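You operate a simulated robot arm through the tools that you are given. There is no shell and no other tool.

You run a simulated two-armed robot. Do the job below in one go: nothing can be reset, and whatever is moved stays where it is left.

TASK
Screw cap 26 tight onto the valve in the test block and stand the valve in Holds.
Fine: clamp for the work, free it after. Set down upright: valve.

Only the result counts: the job must be done as asked and must still hold three seconds after the hand-in. Knocking over, shifting, dropping, spilling or breaking anything else fails it. Lids that push on must go on centred and level and be pressed home; caps that screw on are set level and turned clockwise until they are tight.

THE ROBOT
Two 7-joint arms with two-finger parallel grippers on one trunk that stands fixed in place. Base frame: the origin is at the foot of the trunk, x ahead of it, y to its left, z up. Units: mm, degrees, N and s.
The left shoulder is at [57, 182, 1164], the right one opposite. With the tool pointing down near the work surface each hand reaches from about 280 to 740 mm from the base axis, measured 20 degrees to its own side. Payload 3.91 kg a hand.
The TCP of each hand is the grasp point between the finger pads, 30 mm short of the fingertips. In the tool frame z runs along the fingers and y along their closing line. Largest opening 110 mm; finger width 20, thickness 10; the body of the gripper, 48 by 112 mm, starts 55 mm behind the TCP.
Orientation is that of the tool frame in the base frame, as a unit quaternion [w, x, y, z]. With the fingers straight down and closing along the base's y, the tool's x points along the base's -x, its y along +y and its z along -z.

THE INTERFACE
- The arms move only by the tool nudge_tool. It takes "left_steps", "right_steps" or both (then of equal length, played together; a hand with none holds still); each is one flat list of numbers, 7 for each row, row after row: the shift along the tool's x, y, z in mm, then the turn, a rotation vector about the tool's x, y, z in degrees, then the opening in per cent of the stroke, from 0 (shut) to 100 (fully open). In form: [x, y, z, rx, ry, rz, gripper, x, y, z, rx, ry, rz, gripper, ...]. A call has 1 to 20 rows; each row is the pose to reach, as a shift and turn from the pose commanded when the call began, along the tool's axes at that moment. Rows are played at 5 a second. More than 50 mm and 8.6 degrees between two rows, or a gripper value outside its range, and nothing of the call is played. Where a pose cannot be reached the arm comes as near as it can. A force on the tool above 40 N (or 10 N above the force at the start of the call, whichever is more), or a blocked arm, ends the call early, and 0.2 s more pass. Each finger travels about 72 mm/s and halts on what it meets, pressing with about 22 N; the grip force reading is that of the motor and also rises with nothing between the fingers. The clock runs only during rows and for 0.2 s after the last one: add rows that repeat a pose to give the fingers time. It gives the time, the measured TCP pose, the force on the tool (base axes), the opening and the grip force at its end, in the units of the frame above (readings bear some noise), with the torque about the TCP (base axes, N m) and any sound that the robot's microphone picked up.
- Cameras (640 x 400 px; columns grow to the right, rows downward): "scene" is now at [162.5, 45.7, 1362.3]; the picture's right is [0.62, -0.79, 0.00], its down [-0.39, -0.30, -0.87] and it looks along [0.68, 0.54, -0.49] (base axes); focal length 214 px, centre (320, 200). "left" rides on the left gripper at [72, -17, -103] in its tool frame; the picture's right is [0.23, 0.97, 0.00], its down [-0.76, 0.18, -0.62] and it looks along [-0.61, 0.14, 0.78] (tool axes); focal length 222 px, centre (320, 200). "right" rides on the right gripper at [72, 17, -103] in its tool frame; the picture's right is [-0.23, 0.97, 0.00], its down [-0.76, -0.18, -0.62] and it looks along [-0.61, -0.14, 0.78] (tool axes); focal length 222 px, centre (320, 200).
- grab_frame(camera): a new picture of that camera. It takes no simulated time.
- slide_trunk(by): slides the trunk up (or, below 0, down) by that many mm; the arms and the scene camera ride with it, the base frame stays. It gives what a move gives, with no picture.
- head_to(pan, tilt): turns the head with the scene camera to pan (to the left, within 80 degrees either way) and tilt (down, from -29 to 69), counted from straight ahead of the robot. It gives what a move gives.
- locate(camera, pixels): for up to 12 pixels [column, row] of the newest picture of that camera ("zoom" is the newest enlarged one), the place [x, y, z] in the base frame of the surface seen there, good to about 2 mm, but the place of the scene camera against the robot may be out by one fixed shift of up to 25 mm in any direction. It takes no simulated time.
- close_up(camera, box): a new picture of the part [left, top, right, bottom] of that camera's present view, enlarged. It takes no simulated time.
- hand_in(): hands the job in; it is judged then, once.

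Unless the task says otherwise, let go and move clear before handing in.

The tools are called after ">>>" as a command line: name --argument value ..., lists and objects as JSON in quotes. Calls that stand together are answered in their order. nudge_tool: Moves the arms, as the interface text tells. Its arguments: {"type":"object","properties":{"left_steps":{"type":"array"},"right_steps":{"type":"array"}},"required":[]} The other tools are called the same way: slide_trunk (by) slides the trunk up or down; head_to (pan, tilt) turns the head that bears the scene camera; grab_frame (camera) takes a picture; locate (camera, pixels) gives the place of the surface under pixels of a picture; close_up (camera, box) takes an enlarged picture of a part of a camera's view; hand_in () hands the job in.

At the start:

```text
clock: 0.0
left_tcp_pos: [342.9, 461.7, 1224.0]
left_tool_rot: [0.0, 0.0, 1.0, 0.0]
left_contact_force: [-0.2, 0.5, -0.3]
left_moment: [0.0, 0.0, 0.0]
left_gripper_width: 109.8
left_gripper_force: 0.1
right_tcp_pos: [364.2, 21.9, 1247.5]
right_tool_rot: [-0.001, 0.0, 1.0, 0.0]
right_contact_force: [-0.7, -0.6, 0.6]
right_moment: [-0.02, 0.01, -0.02]
right_gripper_width: 110.1
right_gripper_force: 0.0
trunk travel left (down, up): [-425.0, 89.0]
head pan, tilt: [38.2, 29.4]
```

scene: 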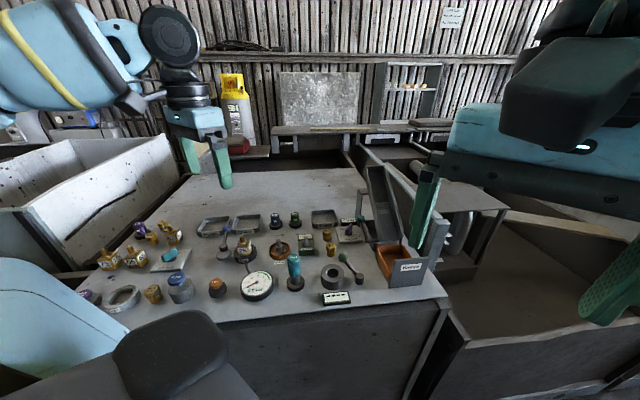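
right: 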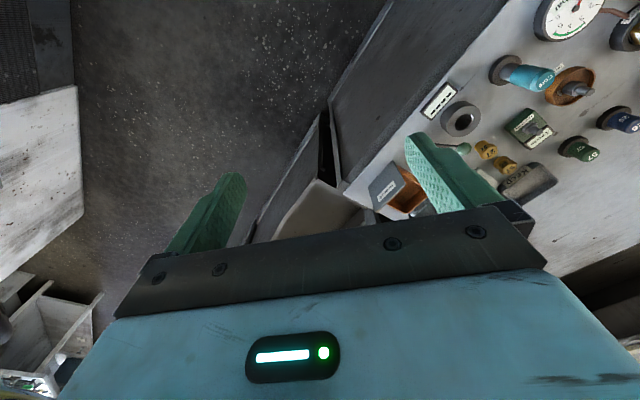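
left: 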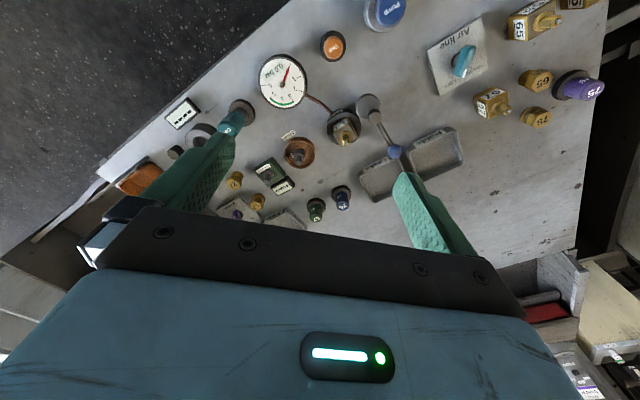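

The scene shows a bench with many small items between columns 80–440 and rows 200–310. I'll enlarge parts of it to read the labels.

>>> close_up --camera "scene" --box '[80, 200, 240, 310]'

>>> close_up --camera "scene" --box '[190, 200, 350, 310]'

>>> close_up --camera "scene" --box '[300, 200, 460, 310]'

>>> close_up --camera "left" --box '[220, 60, 480, 240]'

>>> close_up --camera "left" --box '[420, 0, 640, 140]'

>>> close_up --camera "right" --box '[340, 0, 640, 220]'

```text
3.64 times, centred on (160, 255) of scene
```

zoom: 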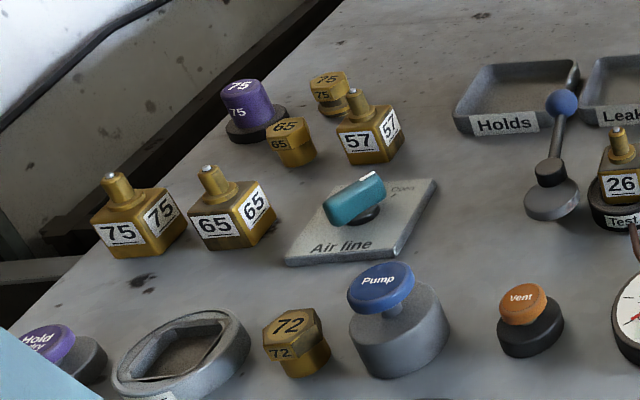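

```text
3.64 times, centred on (270, 255) of scene
```

zoom: 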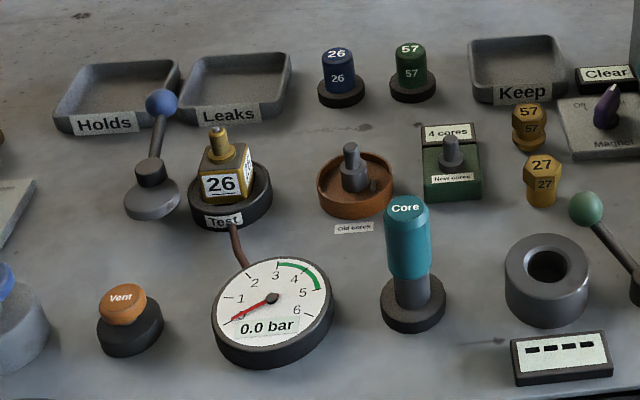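

```text
3.64 times, centred on (380, 255) of scene
```

zoom: 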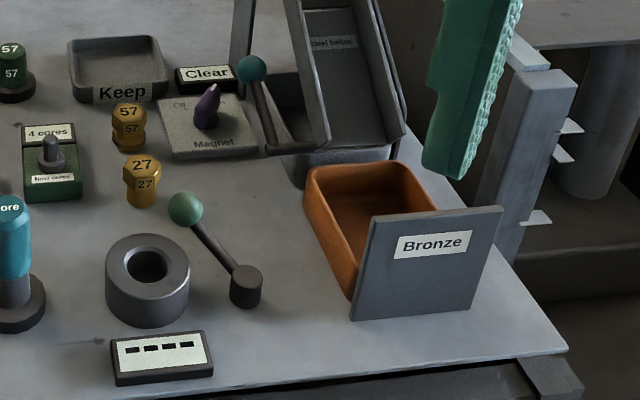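

```text
2.22 times, centred on (350, 150) of left
```

zoom: 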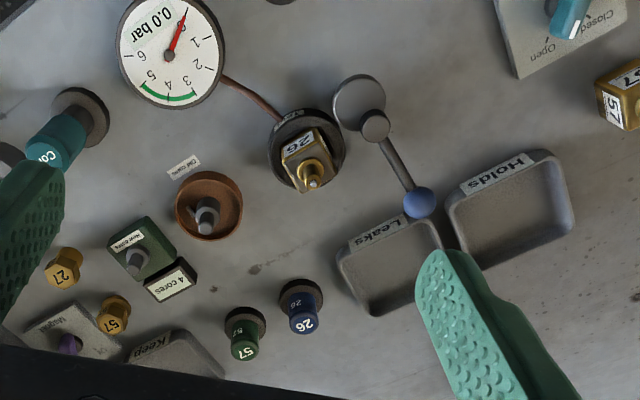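

```text
2.86 times, centred on (530, 70) of left
```

zoom: 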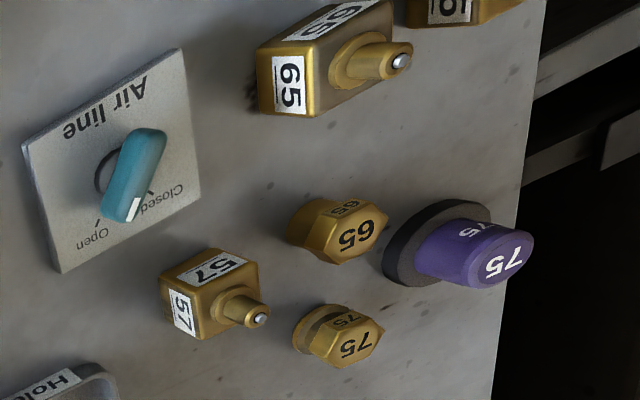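

```text
1.82 times, centred on (490, 110) of right
```

zoom: 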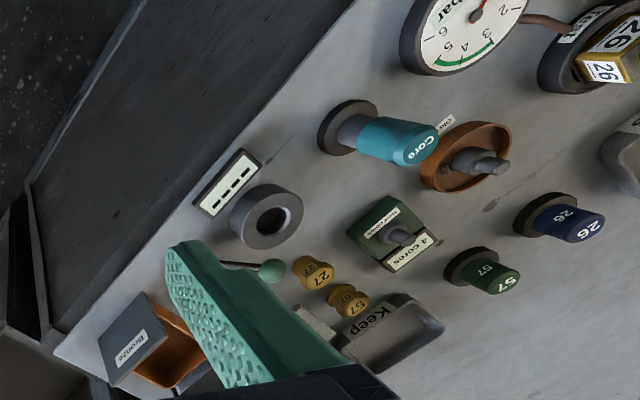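

The valve 26 sits in the block labelled "Test", and a blue "26" stands on a black foot at scene (275, 220). The brass hex caps I can read are 57, 27, 65, 75 and 72. I'll look around the rest of the area before deciding which piece is cap 26.

>>> head_to --pan 60 --tilt 45

>>> grab_frame --camera "scene"

```text
clock: 0.8
left_tcp_pos: [341.4, 462.0, 1223.9]
left_tool_rot: [0.0, 0.001, 1.0, 0.0]
left_contact_force: [0.4, 0.5, 0.1]
left_moment: [0.0, 0.01, -0.01]
left_gripper_width: 109.8
left_gripper_force: 0.0
right_tcp_pos: [364.8, 22.5, 1247.9]
right_tool_rot: [0.0, 0.0, 1.0, 0.0]
right_contact_force: [1.2, 0.4, -0.3]
right_moment: [0.01, -0.03, 0.0]
right_gripper_width: 110.1
right_gripper_force: 0.0
trunk travel left (down, up): [-425.0, 89.0]
head pan, tilt: [60.0, 45.0]
```

```text
taken
```

scene: 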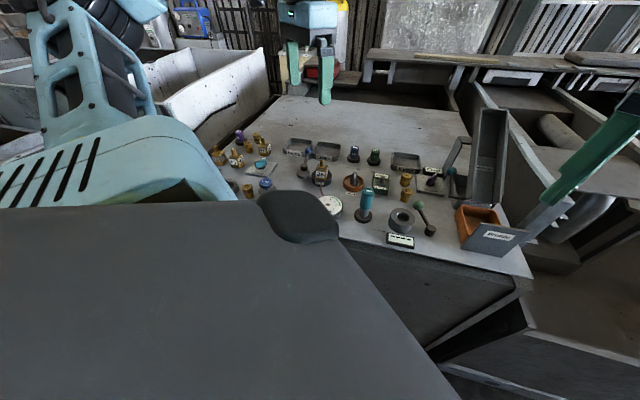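

The robot's own arm blocks much of this view. I'll try other head angles, including one on the shelf at the back.

>>> head_to --pan 30 --tilt 20

>>> grab_frame --camera "scene"

>>> head_to --pan 30 --tilt 45

>>> grab_frame --camera "scene"

```text
clock: 1.8
left_tcp_pos: [343.5, 462.5, 1223.4]
left_tool_rot: [0.0, 0.0, 1.0, 0.001]
left_contact_force: [-0.1, 0.9, -1.0]
left_moment: [0.02, 0.0, -0.01]
left_gripper_width: 110.0
left_gripper_force: 0.1
right_tcp_pos: [365.3, 22.8, 1247.2]
right_tool_rot: [0.0, 0.0, 1.0, 0.0]
right_contact_force: [-0.9, -0.1, -0.1]
right_moment: [-0.02, 0.01, 0.03]
right_gripper_width: 109.9
right_gripper_force: 0.1
trunk travel left (down, up): [-425.0, 89.0]
head pan, tilt: [30.0, 20.0]
```

```text
taken
```

scene: 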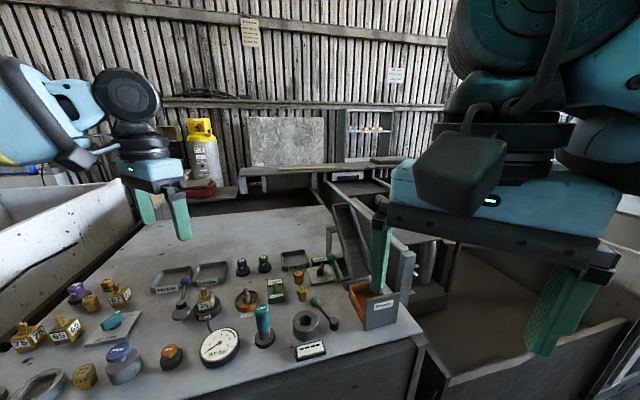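

```text
clock: 2.7
left_tcp_pos: [343.4, 460.8, 1224.1]
left_tool_rot: [0.0, 0.0, 1.0, 0.001]
left_contact_force: [0.0, -0.3, 0.4]
left_moment: [0.02, -0.02, 0.03]
left_gripper_width: 110.0
left_gripper_force: 0.0
right_tcp_pos: [364.2, 22.5, 1248.2]
right_tool_rot: [0.001, 0.0, 1.0, 0.0]
right_contact_force: [-0.2, 0.1, -0.2]
right_moment: [0.02, -0.01, 0.01]
right_gripper_width: 110.1
right_gripper_force: 0.0
trunk travel left (down, up): [-425.0, 89.0]
head pan, tilt: [30.0, 45.0]
```

```text
taken
```

scene: 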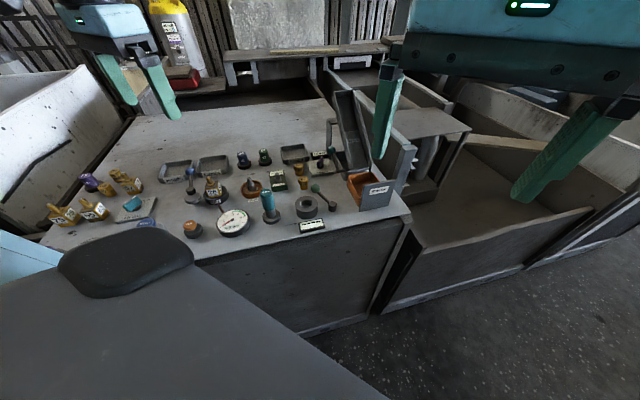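

Two notes hang on the wall, at (250, 32) and (396, 75) of the previous picture. I'll turn the head up to read them, in case they say how the bench works.

>>> head_to --pan 30 --tilt 10

>>> grab_frame --camera "scene"

>>> close_up --camera "scene" --box '[234, 40, 274, 90]'

>>> close_up --camera "scene" --box '[330, 100, 420, 190]'

```text
clock: 3.7
left_tcp_pos: [343.2, 461.5, 1223.5]
left_tool_rot: [0.0, 0.001, 1.0, -0.001]
left_contact_force: [-1.0, 0.5, -0.1]
left_moment: [0.0, 0.02, 0.0]
left_gripper_width: 110.0
left_gripper_force: 0.0
right_tcp_pos: [364.6, 23.2, 1247.6]
right_tool_rot: [-0.001, 0.0, 1.0, 0.0]
right_contact_force: [-0.2, 0.2, -1.2]
right_moment: [0.02, 0.0, 0.0]
right_gripper_width: 110.2
right_gripper_force: 0.0
trunk travel left (down, up): [-425.0, 89.0]
head pan, tilt: [30.0, 10.0]
```

```text
taken
```

scene: 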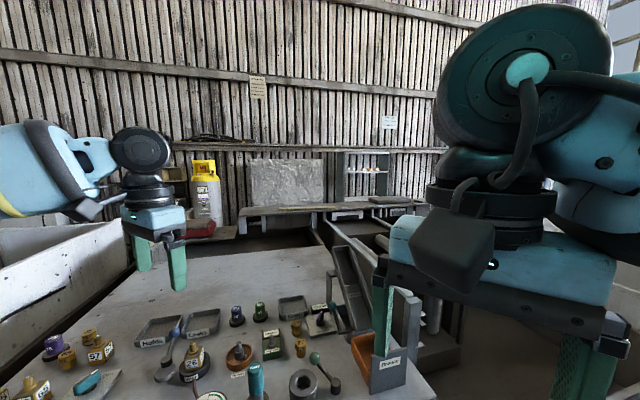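

```text
8.00 times, centred on (254, 65) of scene
```

zoom: 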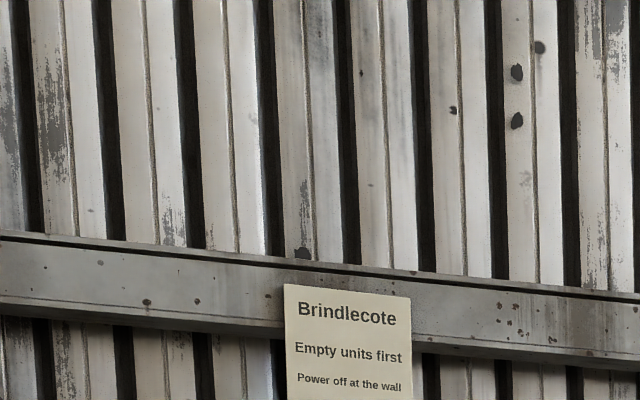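

```text
4.44 times, centred on (375, 145) of scene
```

zoom: 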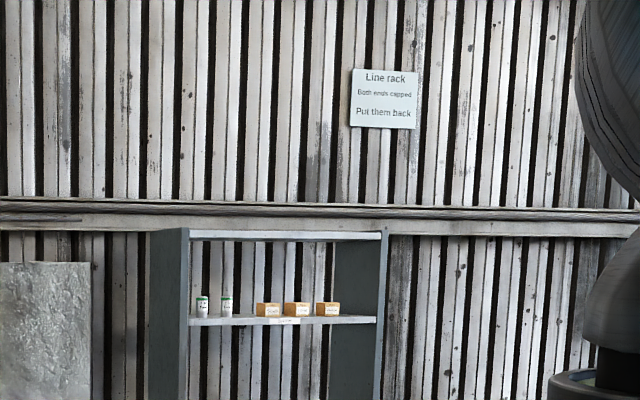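

The wall notes have no bearing on the job. I'll take a fresh left-hand picture and locate the main pieces with it, because the hand cameras have no fixed offset.

>>> grab_frame --camera "left"

>>> locate --camera "left" --pixels '[[344, 200], [343, 188], [346, 132], [340, 118], [370, 110], [396, 152], [384, 180], [436, 158], [316, 217], [315, 203], [368, 192], [300, 152]]'

>>> close_up --camera "left" --box '[290, 90, 410, 165]'

>>> close_up --camera "left" --box '[290, 165, 380, 225]'

```text
taken
```

left: 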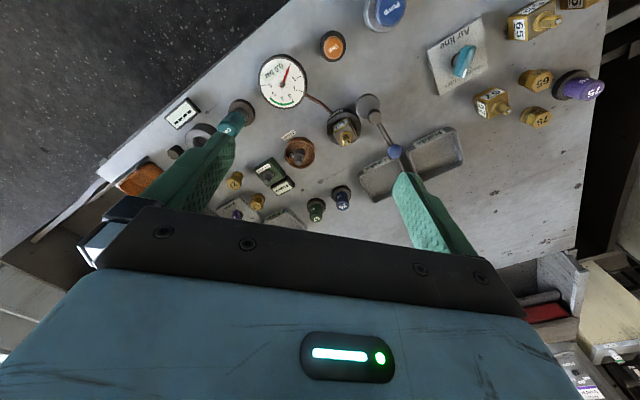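

```text
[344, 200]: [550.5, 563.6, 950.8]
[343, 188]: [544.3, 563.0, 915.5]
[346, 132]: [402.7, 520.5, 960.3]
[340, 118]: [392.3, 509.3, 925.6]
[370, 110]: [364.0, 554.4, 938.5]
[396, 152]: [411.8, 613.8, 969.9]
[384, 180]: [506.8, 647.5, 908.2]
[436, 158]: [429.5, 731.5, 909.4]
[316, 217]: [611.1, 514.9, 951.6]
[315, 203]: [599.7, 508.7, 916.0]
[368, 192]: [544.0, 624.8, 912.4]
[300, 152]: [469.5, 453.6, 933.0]
```

```text
5.33 times, centred on (350, 128) of left
```

zoom: 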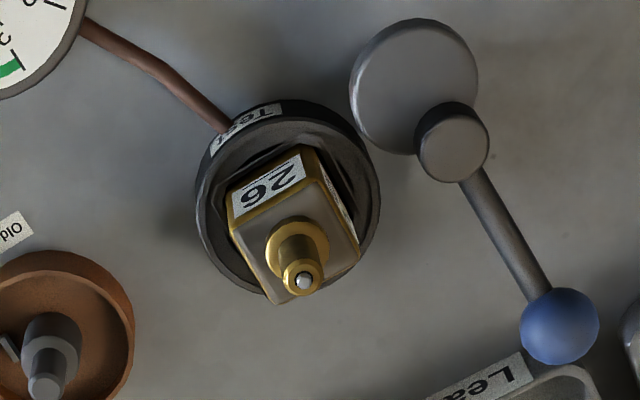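

```text
6.67 times, centred on (335, 195) of left
```

zoom: 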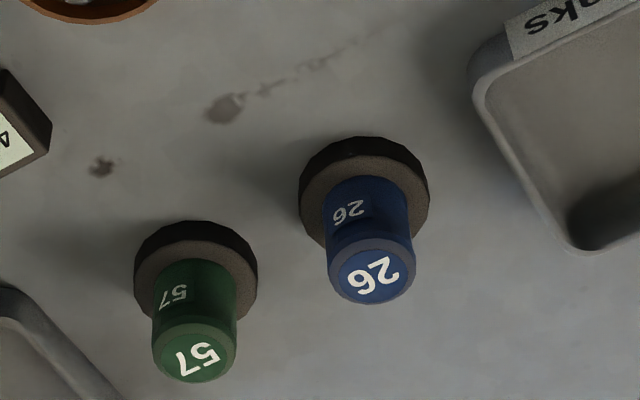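

Left-hand locate puts the test valve's top near (403, 520, 960) and the blue cap 26's top near (550, 564, 951). I'll lower the left hand to see the test block and its lever up close.

>>> nudge_tool --left_steps '[15, 7, 42, 0, 0, 0, 100, 31, 14, 84, 0, 0, 0, 100, 47, 21, 126, 0, 0, 0, 100, 62, 28, 160, 0, 0, 0, 100]'

>>> grab_frame --camera "left"

```text
clock: 4.7
left_tcp_pos: [279.5, 489.9, 1063.7]
left_tool_rot: [0.001, 0.001, 1.0, 0.001]
left_contact_force: [0.4, -0.1, 0.1]
left_moment: [0.0, 0.0, 0.01]
left_gripper_width: 110.1
left_gripper_force: 0.0
right_tcp_pos: [364.9, 22.3, 1247.1]
right_tool_rot: [0.0, -0.001, 1.0, 0.0]
right_contact_force: [0.2, 0.3, 0.4]
right_moment: [-0.06, 0.0, -0.01]
right_gripper_width: 110.2
right_gripper_force: 0.1
trunk travel left (down, up): [-425.0, 89.0]
head pan, tilt: [30.0, 10.0]
```

```text
taken
```

left: 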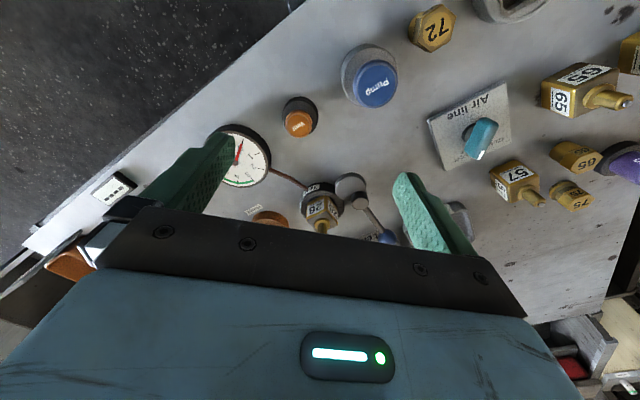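

The test block now sits at (320, 200), as planned. I'll enlarge it.

>>> close_up --camera "left" --box '[290, 165, 410, 240]'

>>> locate --camera "left" --pixels '[[323, 224], [312, 190], [351, 188], [360, 200], [385, 236], [322, 204]]'

```text
5.33 times, centred on (350, 202) of left
```

zoom: 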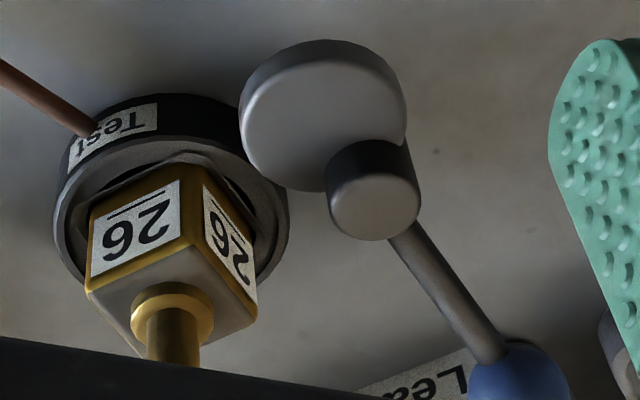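

```text
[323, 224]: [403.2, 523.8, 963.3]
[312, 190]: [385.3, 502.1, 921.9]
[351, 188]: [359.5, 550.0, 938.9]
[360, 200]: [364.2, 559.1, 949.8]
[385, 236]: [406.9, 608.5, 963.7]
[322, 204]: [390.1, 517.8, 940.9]
```

The lever's grey disc looks like an eccentric cam beside the ring. I'll locate points on the enlarged picture to get its geometry.

>>> locate --camera "zoom" --pixels '[[300, 120], [370, 205], [370, 155], [330, 50], [225, 165], [200, 115], [450, 100], [410, 240], [480, 330], [520, 375], [172, 345], [180, 300]]'

>>> locate --camera "zoom" --pixels '[[255, 150], [262, 100], [395, 100], [390, 80], [300, 185], [280, 210], [65, 200], [275, 250], [140, 140], [240, 130], [100, 290], [240, 310]]'

```text
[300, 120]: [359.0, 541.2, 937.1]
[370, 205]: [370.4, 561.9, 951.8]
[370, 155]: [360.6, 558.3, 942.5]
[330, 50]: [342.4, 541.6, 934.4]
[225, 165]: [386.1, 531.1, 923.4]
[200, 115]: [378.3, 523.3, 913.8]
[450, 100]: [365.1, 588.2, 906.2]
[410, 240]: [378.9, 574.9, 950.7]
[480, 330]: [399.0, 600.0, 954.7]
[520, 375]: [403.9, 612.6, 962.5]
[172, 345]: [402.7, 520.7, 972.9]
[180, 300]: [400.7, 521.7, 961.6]
```

```text
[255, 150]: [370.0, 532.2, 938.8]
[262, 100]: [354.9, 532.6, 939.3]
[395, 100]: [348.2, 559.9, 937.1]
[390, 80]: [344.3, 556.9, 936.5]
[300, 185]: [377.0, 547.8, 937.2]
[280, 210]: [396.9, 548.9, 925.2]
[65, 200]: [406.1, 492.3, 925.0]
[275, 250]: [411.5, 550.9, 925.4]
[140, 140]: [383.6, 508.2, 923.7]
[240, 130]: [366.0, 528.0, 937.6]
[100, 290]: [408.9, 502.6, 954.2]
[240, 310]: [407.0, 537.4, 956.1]
```

The cam disc's top is at about z 938 and overlaps the ring height of 925. Its pivot is offset from the disc centre, so turning the lever should press or release the valve. I'll tilt the hand to look straight down before touching anything.

>>> nudge_tool --left_steps '[-14, 6, -4, 0, 7.6, 0, 100, -28, 12, -8, 0, 15.2, 0, 100, -42, 18, -12, 0, 22.8, 0, 100, -56, 24, -16, 0, 30.4, 0, 100, -70, 30, -20, 0, 38, 0, 100]'

>>> grab_frame --camera "left"

>>> head_to --pan 40 --tilt 32

>>> grab_frame --camera "scene"

```text
clock: 5.9
left_tcp_pos: [350.5, 519.8, 1083.8]
left_tool_rot: [-0.326, 0.001, 0.946, 0.0]
left_contact_force: [-0.2, -0.5, 0.4]
left_moment: [0.01, 0.03, 0.01]
left_gripper_width: 109.9
left_gripper_force: 0.1
right_tcp_pos: [364.6, 23.0, 1246.8]
right_tool_rot: [0.0, 0.0, 1.0, 0.0]
right_contact_force: [-0.4, -0.5, -0.5]
right_moment: [0.01, 0.02, 0.0]
right_gripper_width: 109.7
right_gripper_force: 0.2
trunk travel left (down, up): [-425.0, 89.0]
head pan, tilt: [30.0, 10.0]
```

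```text
taken
```

left: 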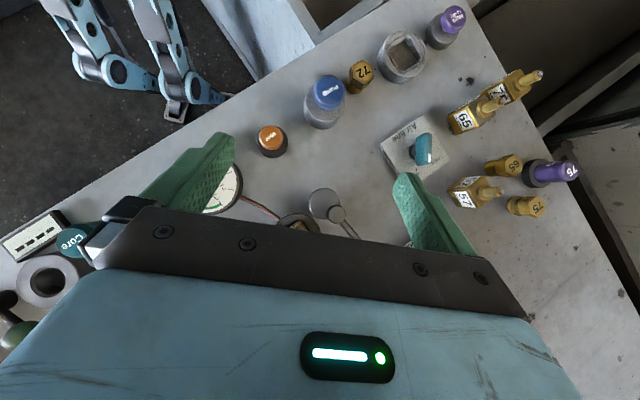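

```text
clock: 6.8
left_tcp_pos: [350.5, 519.5, 1083.9]
left_tool_rot: [-0.326, -0.001, 0.945, 0.0]
left_contact_force: [-0.8, 0.0, -1.0]
left_moment: [0.03, 0.0, -0.05]
left_gripper_width: 109.8
left_gripper_force: 0.2
right_tcp_pos: [365.7, 22.5, 1246.9]
right_tool_rot: [0.0, 0.0, 1.0, 0.0]
right_contact_force: [0.5, -1.0, 0.5]
right_moment: [-0.01, -0.02, -0.04]
right_gripper_width: 110.1
right_gripper_force: 0.0
trunk travel left (down, up): [-425.0, 89.0]
head pan, tilt: [40.0, 32.0]
```

```text
taken
```

scene: 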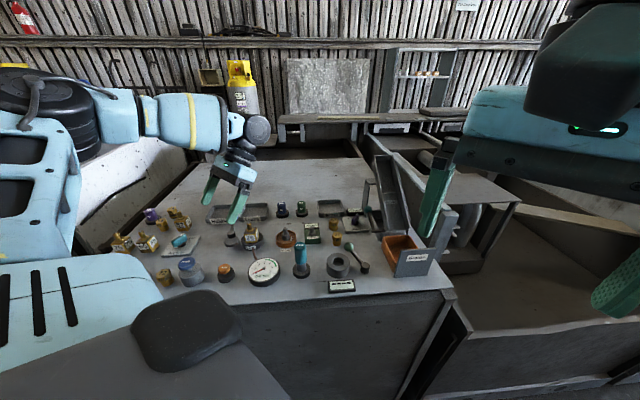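

This view looks straight down at about (350, 510), so the test block falls behind the gripper at (300, 222). I'll shift 80 mm forward to bring it into view.

>>> nudge_tool --left_steps '[-32, 5, -25, 0, 0, 0, 100, -63, 10, -49, 0, 0, 0, 100]'

>>> grab_frame --camera "left"

>>> close_up --camera "left" --box '[220, 90, 420, 215]'

```text
clock: 7.4
left_tcp_pos: [430.8, 528.4, 1083.2]
left_tool_rot: [-0.326, 0.0, 0.946, 0.0]
left_contact_force: [0.9, -0.8, 0.2]
left_moment: [0.02, 0.03, 0.0]
left_gripper_width: 109.9
left_gripper_force: 0.1
right_tcp_pos: [365.6, 24.0, 1247.1]
right_tool_rot: [0.0, 0.0, 1.0, 0.0]
right_contact_force: [1.3, -0.1, 0.2]
right_moment: [-0.02, 0.01, 0.01]
right_gripper_width: 110.1
right_gripper_force: 0.1
trunk travel left (down, up): [-425.0, 89.0]
head pan, tilt: [40.0, 32.0]
```

```text
taken
```

left: 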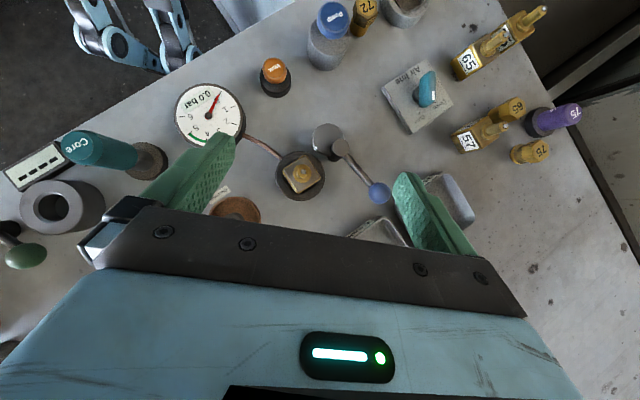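

```text
3.20 times, centred on (320, 152) of left
```

zoom: 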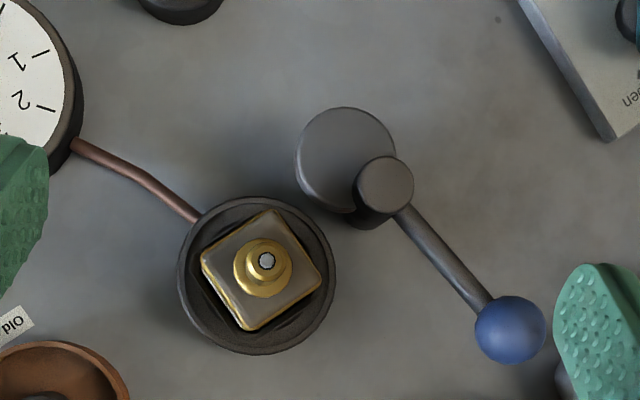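

From above the geometry is clear. The valve's flat face points up-right toward the pivot at zoom (385, 188), and the cam bulge now points away. Swinging the blue ball counter-clockwise should press the cam onto the valve. I'll locate the key points.

>>> locate --camera "zoom" --pixels '[[385, 185], [510, 325], [267, 262], [345, 110], [310, 160], [300, 130], [265, 215], [316, 278], [255, 322], [206, 262], [480, 290], [560, 120]]'

>>> locate --camera "zoom" --pixels '[[255, 200], [334, 275], [255, 352], [180, 275], [248, 262], [285, 262], [340, 160], [610, 130], [265, 285], [370, 180], [400, 185], [385, 200]]'

>>> locate --camera "left" --pixels '[[450, 195], [470, 218], [430, 176], [420, 90], [425, 75], [410, 130], [333, 20], [274, 70], [390, 232], [360, 228]]'

```text
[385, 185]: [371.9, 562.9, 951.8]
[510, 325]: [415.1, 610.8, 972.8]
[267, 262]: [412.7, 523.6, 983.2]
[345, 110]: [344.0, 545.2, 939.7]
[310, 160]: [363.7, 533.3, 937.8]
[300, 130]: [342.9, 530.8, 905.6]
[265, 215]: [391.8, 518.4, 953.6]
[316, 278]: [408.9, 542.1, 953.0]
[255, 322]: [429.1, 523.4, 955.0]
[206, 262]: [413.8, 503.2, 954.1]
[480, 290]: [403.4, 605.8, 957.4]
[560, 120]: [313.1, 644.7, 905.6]
```

```text
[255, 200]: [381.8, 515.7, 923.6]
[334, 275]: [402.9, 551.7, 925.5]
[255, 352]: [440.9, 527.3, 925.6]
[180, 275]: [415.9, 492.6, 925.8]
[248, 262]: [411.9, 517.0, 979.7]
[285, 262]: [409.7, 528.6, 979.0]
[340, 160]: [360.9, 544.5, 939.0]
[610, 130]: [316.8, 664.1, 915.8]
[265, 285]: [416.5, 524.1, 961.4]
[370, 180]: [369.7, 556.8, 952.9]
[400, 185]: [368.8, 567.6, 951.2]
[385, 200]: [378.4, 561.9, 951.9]
```

```text
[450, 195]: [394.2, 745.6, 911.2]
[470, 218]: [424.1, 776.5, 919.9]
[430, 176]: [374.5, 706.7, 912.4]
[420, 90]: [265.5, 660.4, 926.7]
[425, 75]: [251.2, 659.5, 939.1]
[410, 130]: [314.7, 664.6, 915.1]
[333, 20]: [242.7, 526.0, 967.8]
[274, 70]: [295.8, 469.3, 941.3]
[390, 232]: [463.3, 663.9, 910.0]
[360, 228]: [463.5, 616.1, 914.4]
```

Now I need to know how high the cam sits and what it would press. The head camera sees it at a shallower angle, so I'll enlarge that area.

>>> close_up --camera "scene" --box '[215, 205, 279, 250]'

>>> close_up --camera "scene" --box '[260, 190, 324, 235]'

>>> close_up --camera "scene" --box '[320, 200, 400, 260]'

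```text
8.89 times, centred on (247, 228) of scene
```

zoom: 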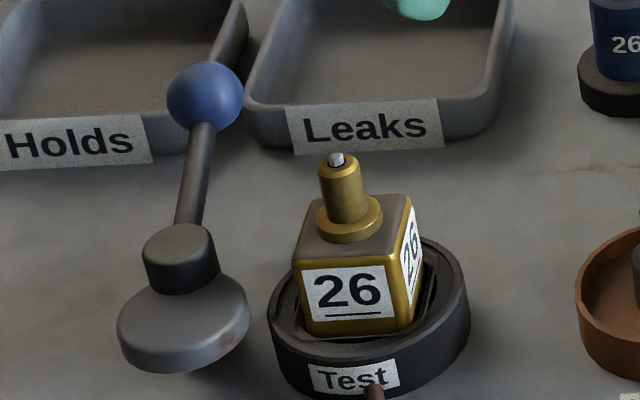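

```text
8.89 times, centred on (292, 212) of scene
```

zoom: 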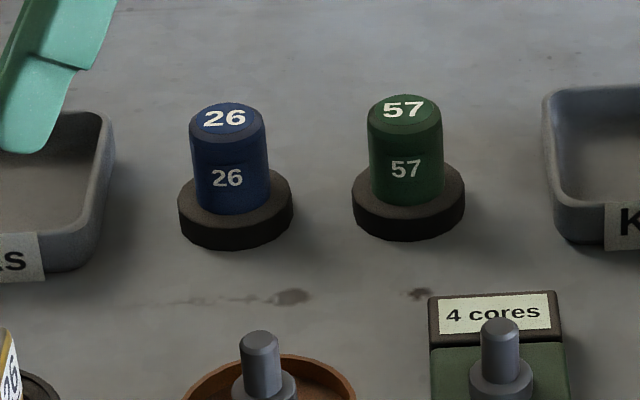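

```text
6.67 times, centred on (360, 230) of scene
```

zoom: 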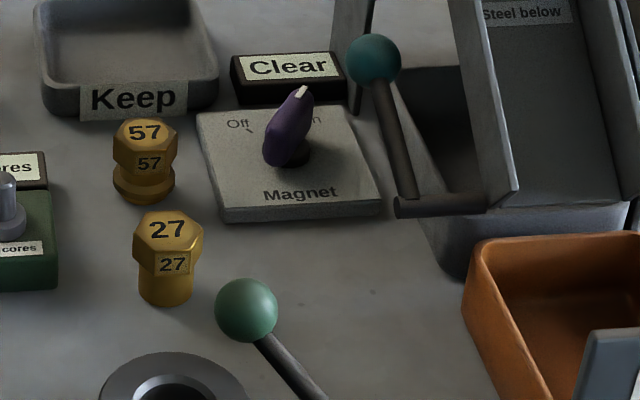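

The cam disc floats above ring height, so turning it presses the valve body itself. The underlined "26" also confirms the valve, and the blue 26 is the only cap with that number. I'll straighten the hand, close the fingers and go above the start point for pushing the ball.

>>> nudge_tool --left_steps '[-6, 12, 6, 0, -7.6, 0, 60, -12, 24, 12, 0, -15.2, 0, 20, -19, 36, 18, 0, -22.8, 0, 0, -25, 48, 24, 0, -30.4, 0, 0, -31.6, 60.6, 29.9, 0, -38, 0, 0, -31.6, 60.6, 29.9, 0, -38, 0, 0]'

```text
clock: 8.8
left_tcp_pos: [438.0, 589.4, 1040.4]
left_tool_rot: [0.001, 0.0, 1.0, -0.001]
left_contact_force: [0.1, -0.2, -0.9]
left_moment: [0.02, -0.02, -0.02]
left_gripper_width: 0.0
left_gripper_force: 22.1
right_tcp_pos: [364.6, 22.3, 1247.2]
right_tool_rot: [-0.001, 0.0, 1.0, 0.0]
right_contact_force: [0.2, 0.2, -0.4]
right_moment: [0.03, -0.01, -0.02]
right_gripper_width: 110.1
right_gripper_force: 0.0
trunk travel left (down, up): [-425.0, 89.0]
head pan, tilt: [40.0, 32.0]
```

The hand is upright at (438, 589, 1040) with the fingers shut. I'll turn 41° to line up with the lever, then check from both cameras.

>>> nudge_tool --left_steps '[0, 0, 0, 0, 0, 8.2, 0, 0, 0, 0, 0, 0, 16.4, 0, 0, 0, 0, 0, 0, 24.6, 0, 0, 0, 0, 0, 0, 32.8, 0, 0, 0, 0, 0, 0, 41, 0]'

>>> grab_frame --camera "left"

>>> close_up --camera "scene" --box '[190, 150, 318, 240]'

```text
clock: 10.0
left_tcp_pos: [437.5, 590.8, 1040.8]
left_tool_rot: [0.001, 0.352, 0.936, 0.0]
left_contact_force: [-0.4, 0.5, 0.1]
left_moment: [-0.02, -0.01, 0.04]
left_gripper_width: 0.0
left_gripper_force: 21.7
right_tcp_pos: [363.9, 22.7, 1247.4]
right_tool_rot: [0.0, 0.0, 1.0, 0.0]
right_contact_force: [-0.3, 0.7, 0.3]
right_moment: [-0.02, -0.03, -0.04]
right_gripper_width: 110.0
right_gripper_force: 0.0
trunk travel left (down, up): [-425.0, 89.0]
head pan, tilt: [40.0, 32.0]
```

```text
taken
```

left: 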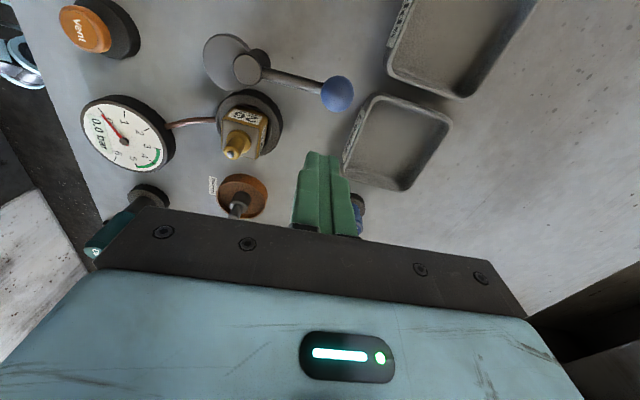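

```text
4.44 times, centred on (254, 195) of scene
```

zoom: 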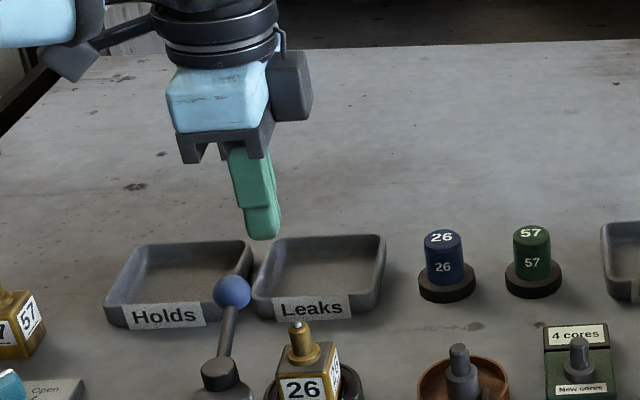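

The finger tips at (322, 155) point along the push direction, with the ball ahead at (338, 93). I'll re-measure the ball, pivot, cam and trays from here.

>>> locate --camera "left" --pixels '[[338, 88], [330, 97], [349, 97], [248, 70], [240, 66], [256, 72], [222, 60], [300, 82], [393, 100], [450, 125], [398, 188], [345, 165]]'

>>> locate --camera "left" --pixels '[[390, 70], [405, 8], [467, 95], [530, 10], [440, 40], [400, 140], [233, 152], [262, 125], [235, 132], [246, 114], [340, 75], [334, 108]]'

```text
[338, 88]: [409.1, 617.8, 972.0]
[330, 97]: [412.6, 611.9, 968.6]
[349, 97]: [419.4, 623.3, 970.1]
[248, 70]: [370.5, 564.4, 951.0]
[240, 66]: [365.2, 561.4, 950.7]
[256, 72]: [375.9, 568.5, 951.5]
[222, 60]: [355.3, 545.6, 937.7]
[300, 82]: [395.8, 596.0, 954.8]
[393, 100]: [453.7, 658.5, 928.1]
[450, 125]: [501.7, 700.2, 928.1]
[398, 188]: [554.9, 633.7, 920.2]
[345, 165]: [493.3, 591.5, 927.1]
```

```text
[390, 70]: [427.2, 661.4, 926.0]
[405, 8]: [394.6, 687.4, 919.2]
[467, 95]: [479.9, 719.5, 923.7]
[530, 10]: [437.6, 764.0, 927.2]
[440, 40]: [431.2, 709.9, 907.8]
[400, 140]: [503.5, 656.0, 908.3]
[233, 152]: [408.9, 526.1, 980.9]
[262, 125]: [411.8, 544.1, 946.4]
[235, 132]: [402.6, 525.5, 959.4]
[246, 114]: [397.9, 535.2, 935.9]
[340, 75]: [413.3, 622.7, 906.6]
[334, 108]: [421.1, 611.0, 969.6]
```

The trays' rims are at z 928, the ball centre is about (414, 613, 961) and the pivot about (371, 563). The pusher is 32 mm behind the ball, so I'll go straight down to z 970 with the tips at 940.

>>> nudge_tool --left_steps '[0, 0, 25, 0, 0, 0, 0, 0, 0, 50, 0, 0, 0, 0, 0, 0, 71, 0, 0, 0, 0, 0, 0, 71, 0, 0, 0, 0]'

>>> grab_frame --camera "left"

>>> close_up --camera "scene" --box '[190, 170, 302, 250]'

```text
clock: 11.0
left_tcp_pos: [435.6, 591.3, 970.4]
left_tool_rot: [0.0, 0.35, 0.937, 0.001]
left_contact_force: [0.4, 0.4, 0.3]
left_moment: [-0.02, 0.0, -0.01]
left_gripper_width: 0.0
left_gripper_force: 22.0
right_tcp_pos: [365.0, 22.2, 1247.0]
right_tool_rot: [0.001, 0.0, 1.0, -0.001]
right_contact_force: [-0.6, -0.6, -0.5]
right_moment: [0.0, -0.02, 0.04]
right_gripper_width: 110.2
right_gripper_force: 0.1
trunk travel left (down, up): [-425.0, 89.0]
head pan, tilt: [40.0, 32.0]
```

```text
taken
```

left: 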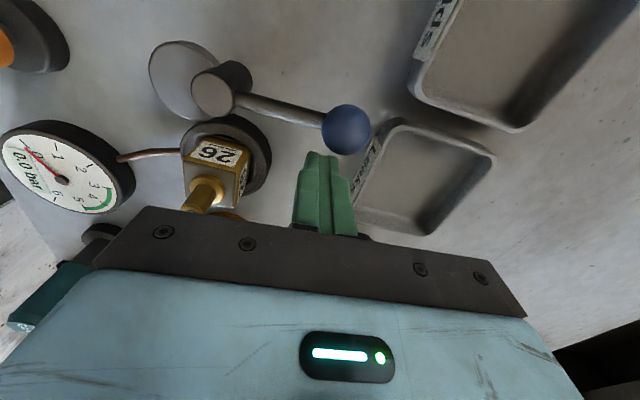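

```text
5.00 times, centred on (246, 210) of scene
```

zoom: 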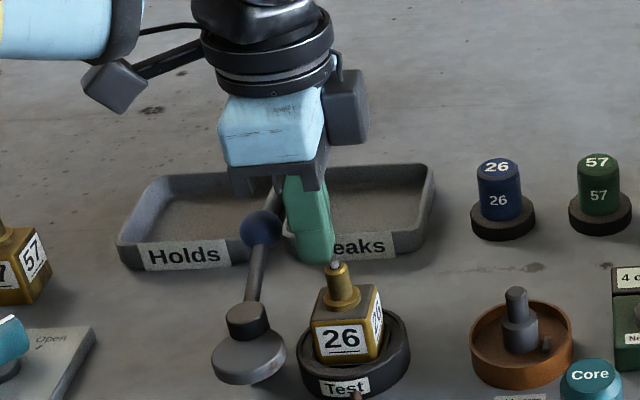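

The path to the ball is clear, and the valve, gauge and trays are out of the way. I'll push the ball about 40° counter-clockwise along its arc and then check.

>>> nudge_tool --left_steps '[8.5, 0, 0, 0, 0, 0, 0, 14.1, 1.7, 0, 0, 0, -5, 0, 19.8, 2.9, 0, 0, 0, -10, 0, 25.7, 3.5, 0, 0, 0, -15, 0, 31.5, 3.7, 0, 0, 0, -20, 0, 37.4, 3.4, 0, 0, 0, -25, 0, 43.2, 2.5, 0, 0, 0, -30, 0, 48.9, 1.2, 0, 0, 0, -35, 0, 54.4, -0.7, 0, 0, 0, -40, 0]'

>>> grab_frame --camera "left"

>>> close_up --camera "scene" --box '[190, 170, 302, 250]'

```text
clock: 13.0
left_tcp_pos: [394.0, 625.4, 969.8]
left_tool_rot: [0.0, 0.008, 1.0, 0.0]
left_contact_force: [0.7, -0.3, 0.1]
left_moment: [-0.03, 0.0, 0.02]
left_gripper_width: 0.1
left_gripper_force: 21.7
right_tcp_pos: [364.6, 22.6, 1247.8]
right_tool_rot: [0.0, 0.0, 1.0, 0.0]
right_contact_force: [0.7, 0.9, 0.3]
right_moment: [0.0, 0.0, -0.01]
right_gripper_width: 109.8
right_gripper_force: 0.0
trunk travel left (down, up): [-425.0, 89.0]
head pan, tilt: [40.0, 32.0]
```

```text
taken
```

left: 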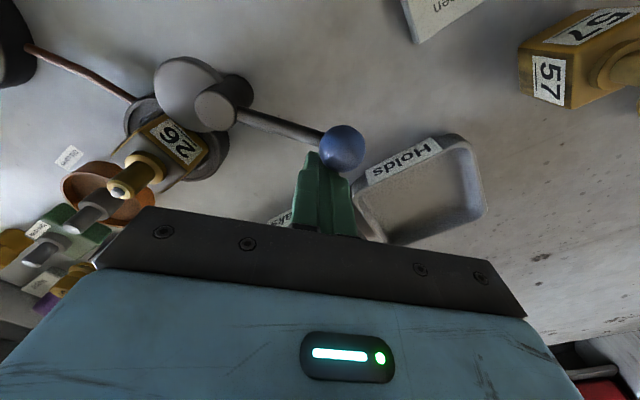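

```text
5.00 times, centred on (246, 210) of scene
```

zoom: 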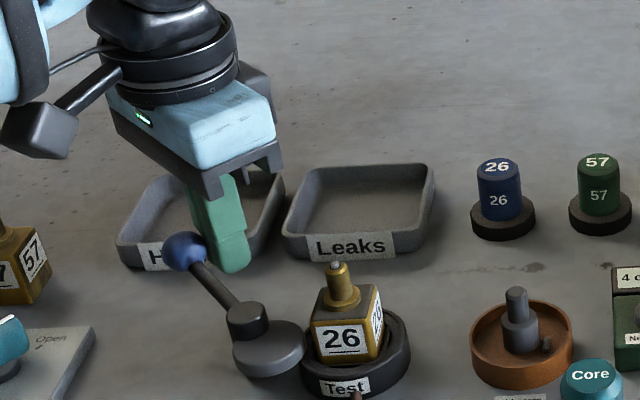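

The lever swung freely about 40° with no resistance, and the cam has moved over the ring toward the valve. I'll go on in small steps and watch the force.

>>> nudge_tool --left_steps '[5.5, 1.7, 0, 0, 0, -5, 0, 11.2, 2.9, 0, 0, 0, -10, 0, 16.9, 3.6, 0, 0, 0, -15, 0, 22.7, 3.8, 0, 0, 0, -20, 0]'

>>> close_up --camera "scene" --box '[190, 170, 302, 250]'

>>> grab_frame --camera "left"

```text
clock: 14.0
left_tcp_pos: [373.9, 629.7, 969.2]
left_tool_rot: [0.001, -0.165, 0.986, 0.0]
left_contact_force: [0.1, -1.9, 0.2]
left_moment: [0.01, -0.03, -0.03]
left_gripper_width: 0.0
left_gripper_force: 22.5
right_tcp_pos: [364.5, 23.3, 1247.1]
right_tool_rot: [0.0, 0.0, 1.0, -0.001]
right_contact_force: [-0.6, 0.1, -0.2]
right_moment: [-0.04, 0.02, 0.0]
right_gripper_width: 109.5
right_gripper_force: 0.1
trunk travel left (down, up): [-425.0, 89.0]
head pan, tilt: [40.0, 32.0]
```

```text
5.00 times, centred on (246, 210) of scene
```

zoom: 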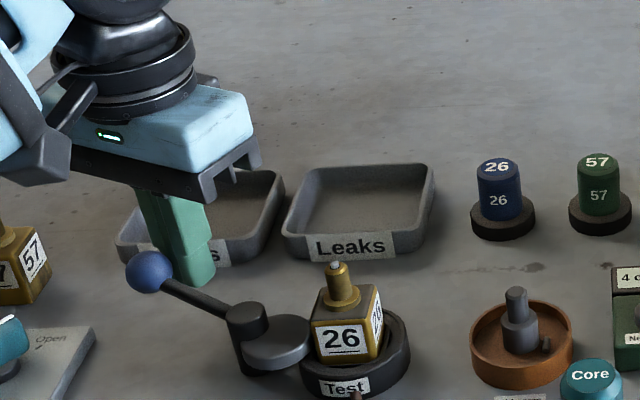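

```text
taken
```

left: 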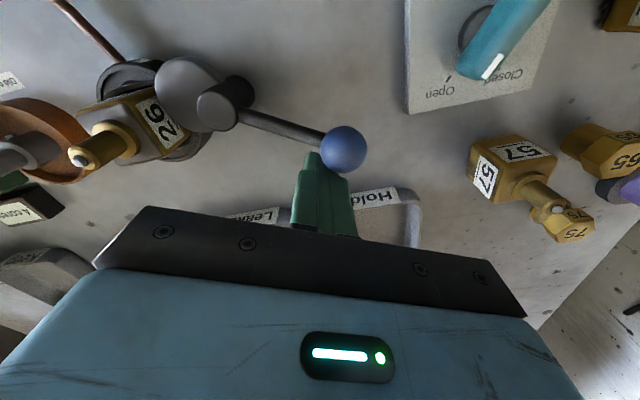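

The cam at zoom (270, 340) is now almost on the valve's flat face, and the force reads about 2 N. I'll continue at 3° a row.

>>> nudge_tool --left_steps '[3.3, 1.1, 0, 0, 0, -3, 0, 6.6, 2.1, 0, 0, 0, -6, 0, 10, 2.8, 0, 0, 0, -9, 0, 13.4, 3.4, 0, 0, 0, -12, 0]'

>>> close_up --camera "scene" --box '[200, 190, 284, 250]'

>>> grab_frame --camera "left"

```text
clock: 15.0
left_tcp_pos: [358.8, 627.9, 969.6]
left_tool_rot: [-0.001, -0.268, 0.963, 0.0]
left_contact_force: [-0.1, -0.2, 0.1]
left_moment: [0.0, 0.0, 0.01]
left_gripper_width: 0.0
left_gripper_force: 22.4
right_tcp_pos: [364.9, 23.8, 1246.7]
right_tool_rot: [0.0, 0.0, 1.0, 0.0]
right_contact_force: [0.3, 0.2, -0.2]
right_moment: [0.02, 0.02, -0.03]
right_gripper_width: 110.1
right_gripper_force: 0.1
trunk travel left (down, up): [-425.0, 89.0]
head pan, tilt: [40.0, 32.0]
```

```text
6.67 times, centred on (242, 220) of scene
```

zoom: 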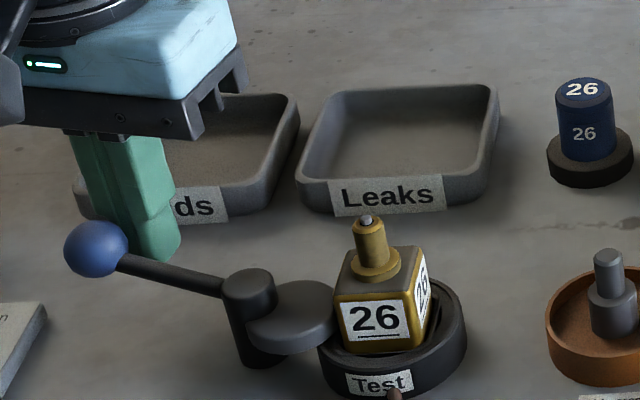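

```text
taken
```

left: 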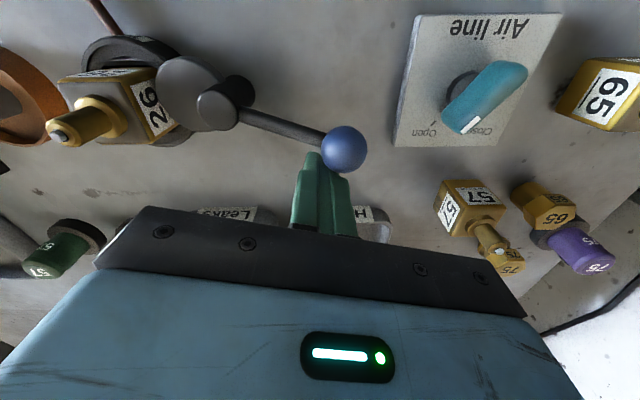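

The cam edge at (335, 315) now looks very close to the valve face, with still no force. I'll keep going.

>>> nudge_tool --left_steps '[3.3, 1.1, 0, 0, 0, -3, 0, 6.6, 2.1, 0, 0, 0, -6, 0, 10, 2.8, 0, 0, 0, -9, 0]'

>>> close_up --camera "scene" --box '[200, 190, 284, 250]'

>>> grab_frame --camera "left"

```text
clock: 15.8
left_tcp_pos: [348.6, 625.2, 969.2]
left_tool_rot: [-0.001, -0.341, 0.94, -0.001]
left_contact_force: [-0.9, 0.0, -0.3]
left_moment: [-0.02, 0.0, 0.04]
left_gripper_width: 0.0
left_gripper_force: 22.1
right_tcp_pos: [364.8, 23.1, 1248.2]
right_tool_rot: [0.001, -0.001, 1.0, 0.0]
right_contact_force: [-0.5, -0.8, -0.8]
right_moment: [-0.02, 0.03, -0.01]
right_gripper_width: 110.0
right_gripper_force: 0.2
trunk travel left (down, up): [-425.0, 89.0]
head pan, tilt: [40.0, 32.0]
```

```text
6.67 times, centred on (242, 220) of scene
```

zoom: 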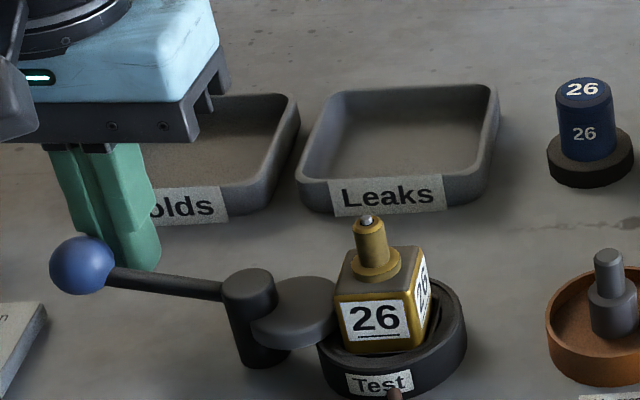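

```text
taken
```

left: 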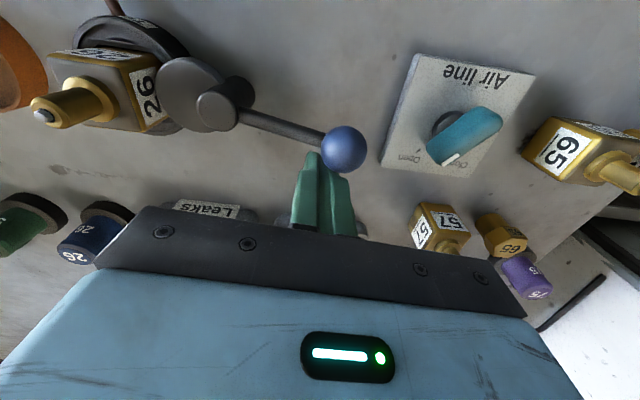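

The lever is at about 130° and I've met no resistance. I'll enlarge the gap between cam and valve.

>>> close_up --camera "left" --box '[20, 30, 180, 140]'

>>> close_up --camera "scene" --box '[226, 215, 266, 243]'

```text
3.64 times, centred on (100, 85) of left
```

zoom: 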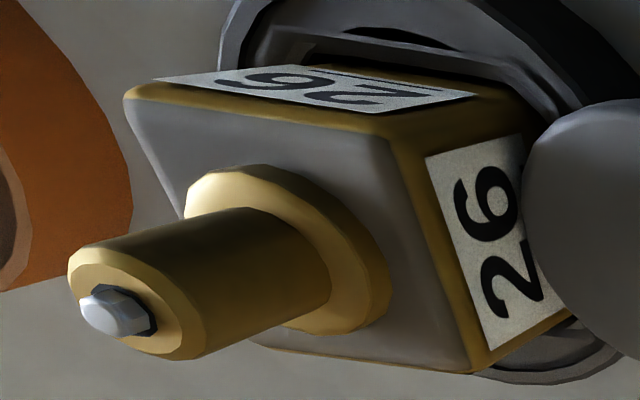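

```text
14.29 times, centred on (246, 229) of scene
```

zoom: 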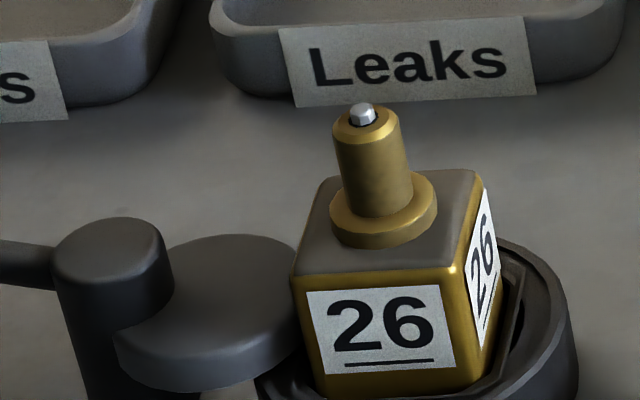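

The cam and the "26" face look nearly in contact. I'll continue in 2° steps and check for resistance.

>>> nudge_tool --left_steps '[2.2, 0.8, 0, 0, 0, -2, 0, 4.4, 1.5, 0, 0, 0, -4, 0, 6.6, 2.1, 0, 0, 0, -6, 0]'

>>> close_up --camera "scene" --box '[206, 215, 266, 257]'

>>> grab_frame --camera "left"

```text
clock: 16.6
left_tcp_pos: [347.3, 626.4, 969.2]
left_tool_rot: [0.004, -0.391, 0.92, -0.001]
left_contact_force: [28.4, 19.5, 4.9]
left_moment: [0.21, -0.18, -0.25]
left_gripper_width: 0.0
left_gripper_force: 21.6
right_tcp_pos: [367.1, 24.3, 1245.8]
right_tool_rot: [-0.002, 0.0, 1.0, -0.001]
right_contact_force: [0.8, 0.8, 0.7]
right_moment: [-0.04, -0.01, -0.01]
right_gripper_width: 109.9
right_gripper_force: 0.1
trunk travel left (down, up): [-425.0, 89.0]
head pan, tilt: [40.0, 32.0]
```

```text
9.52 times, centred on (236, 236) of scene
```

zoom: 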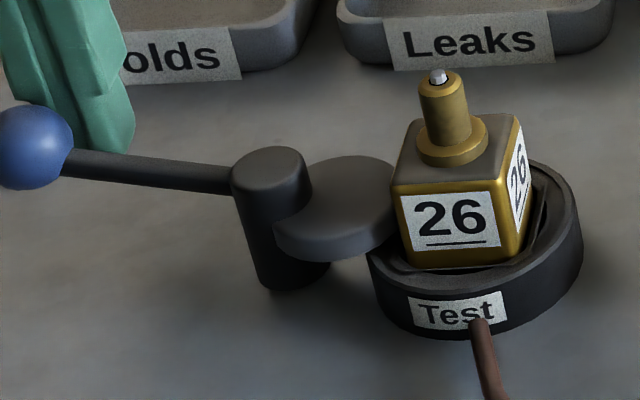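

```text
taken
```

left: 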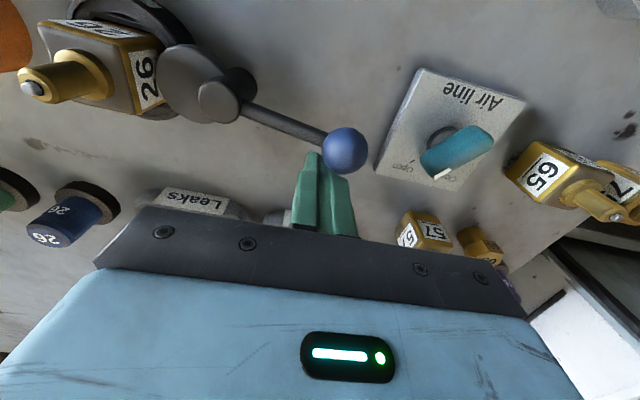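

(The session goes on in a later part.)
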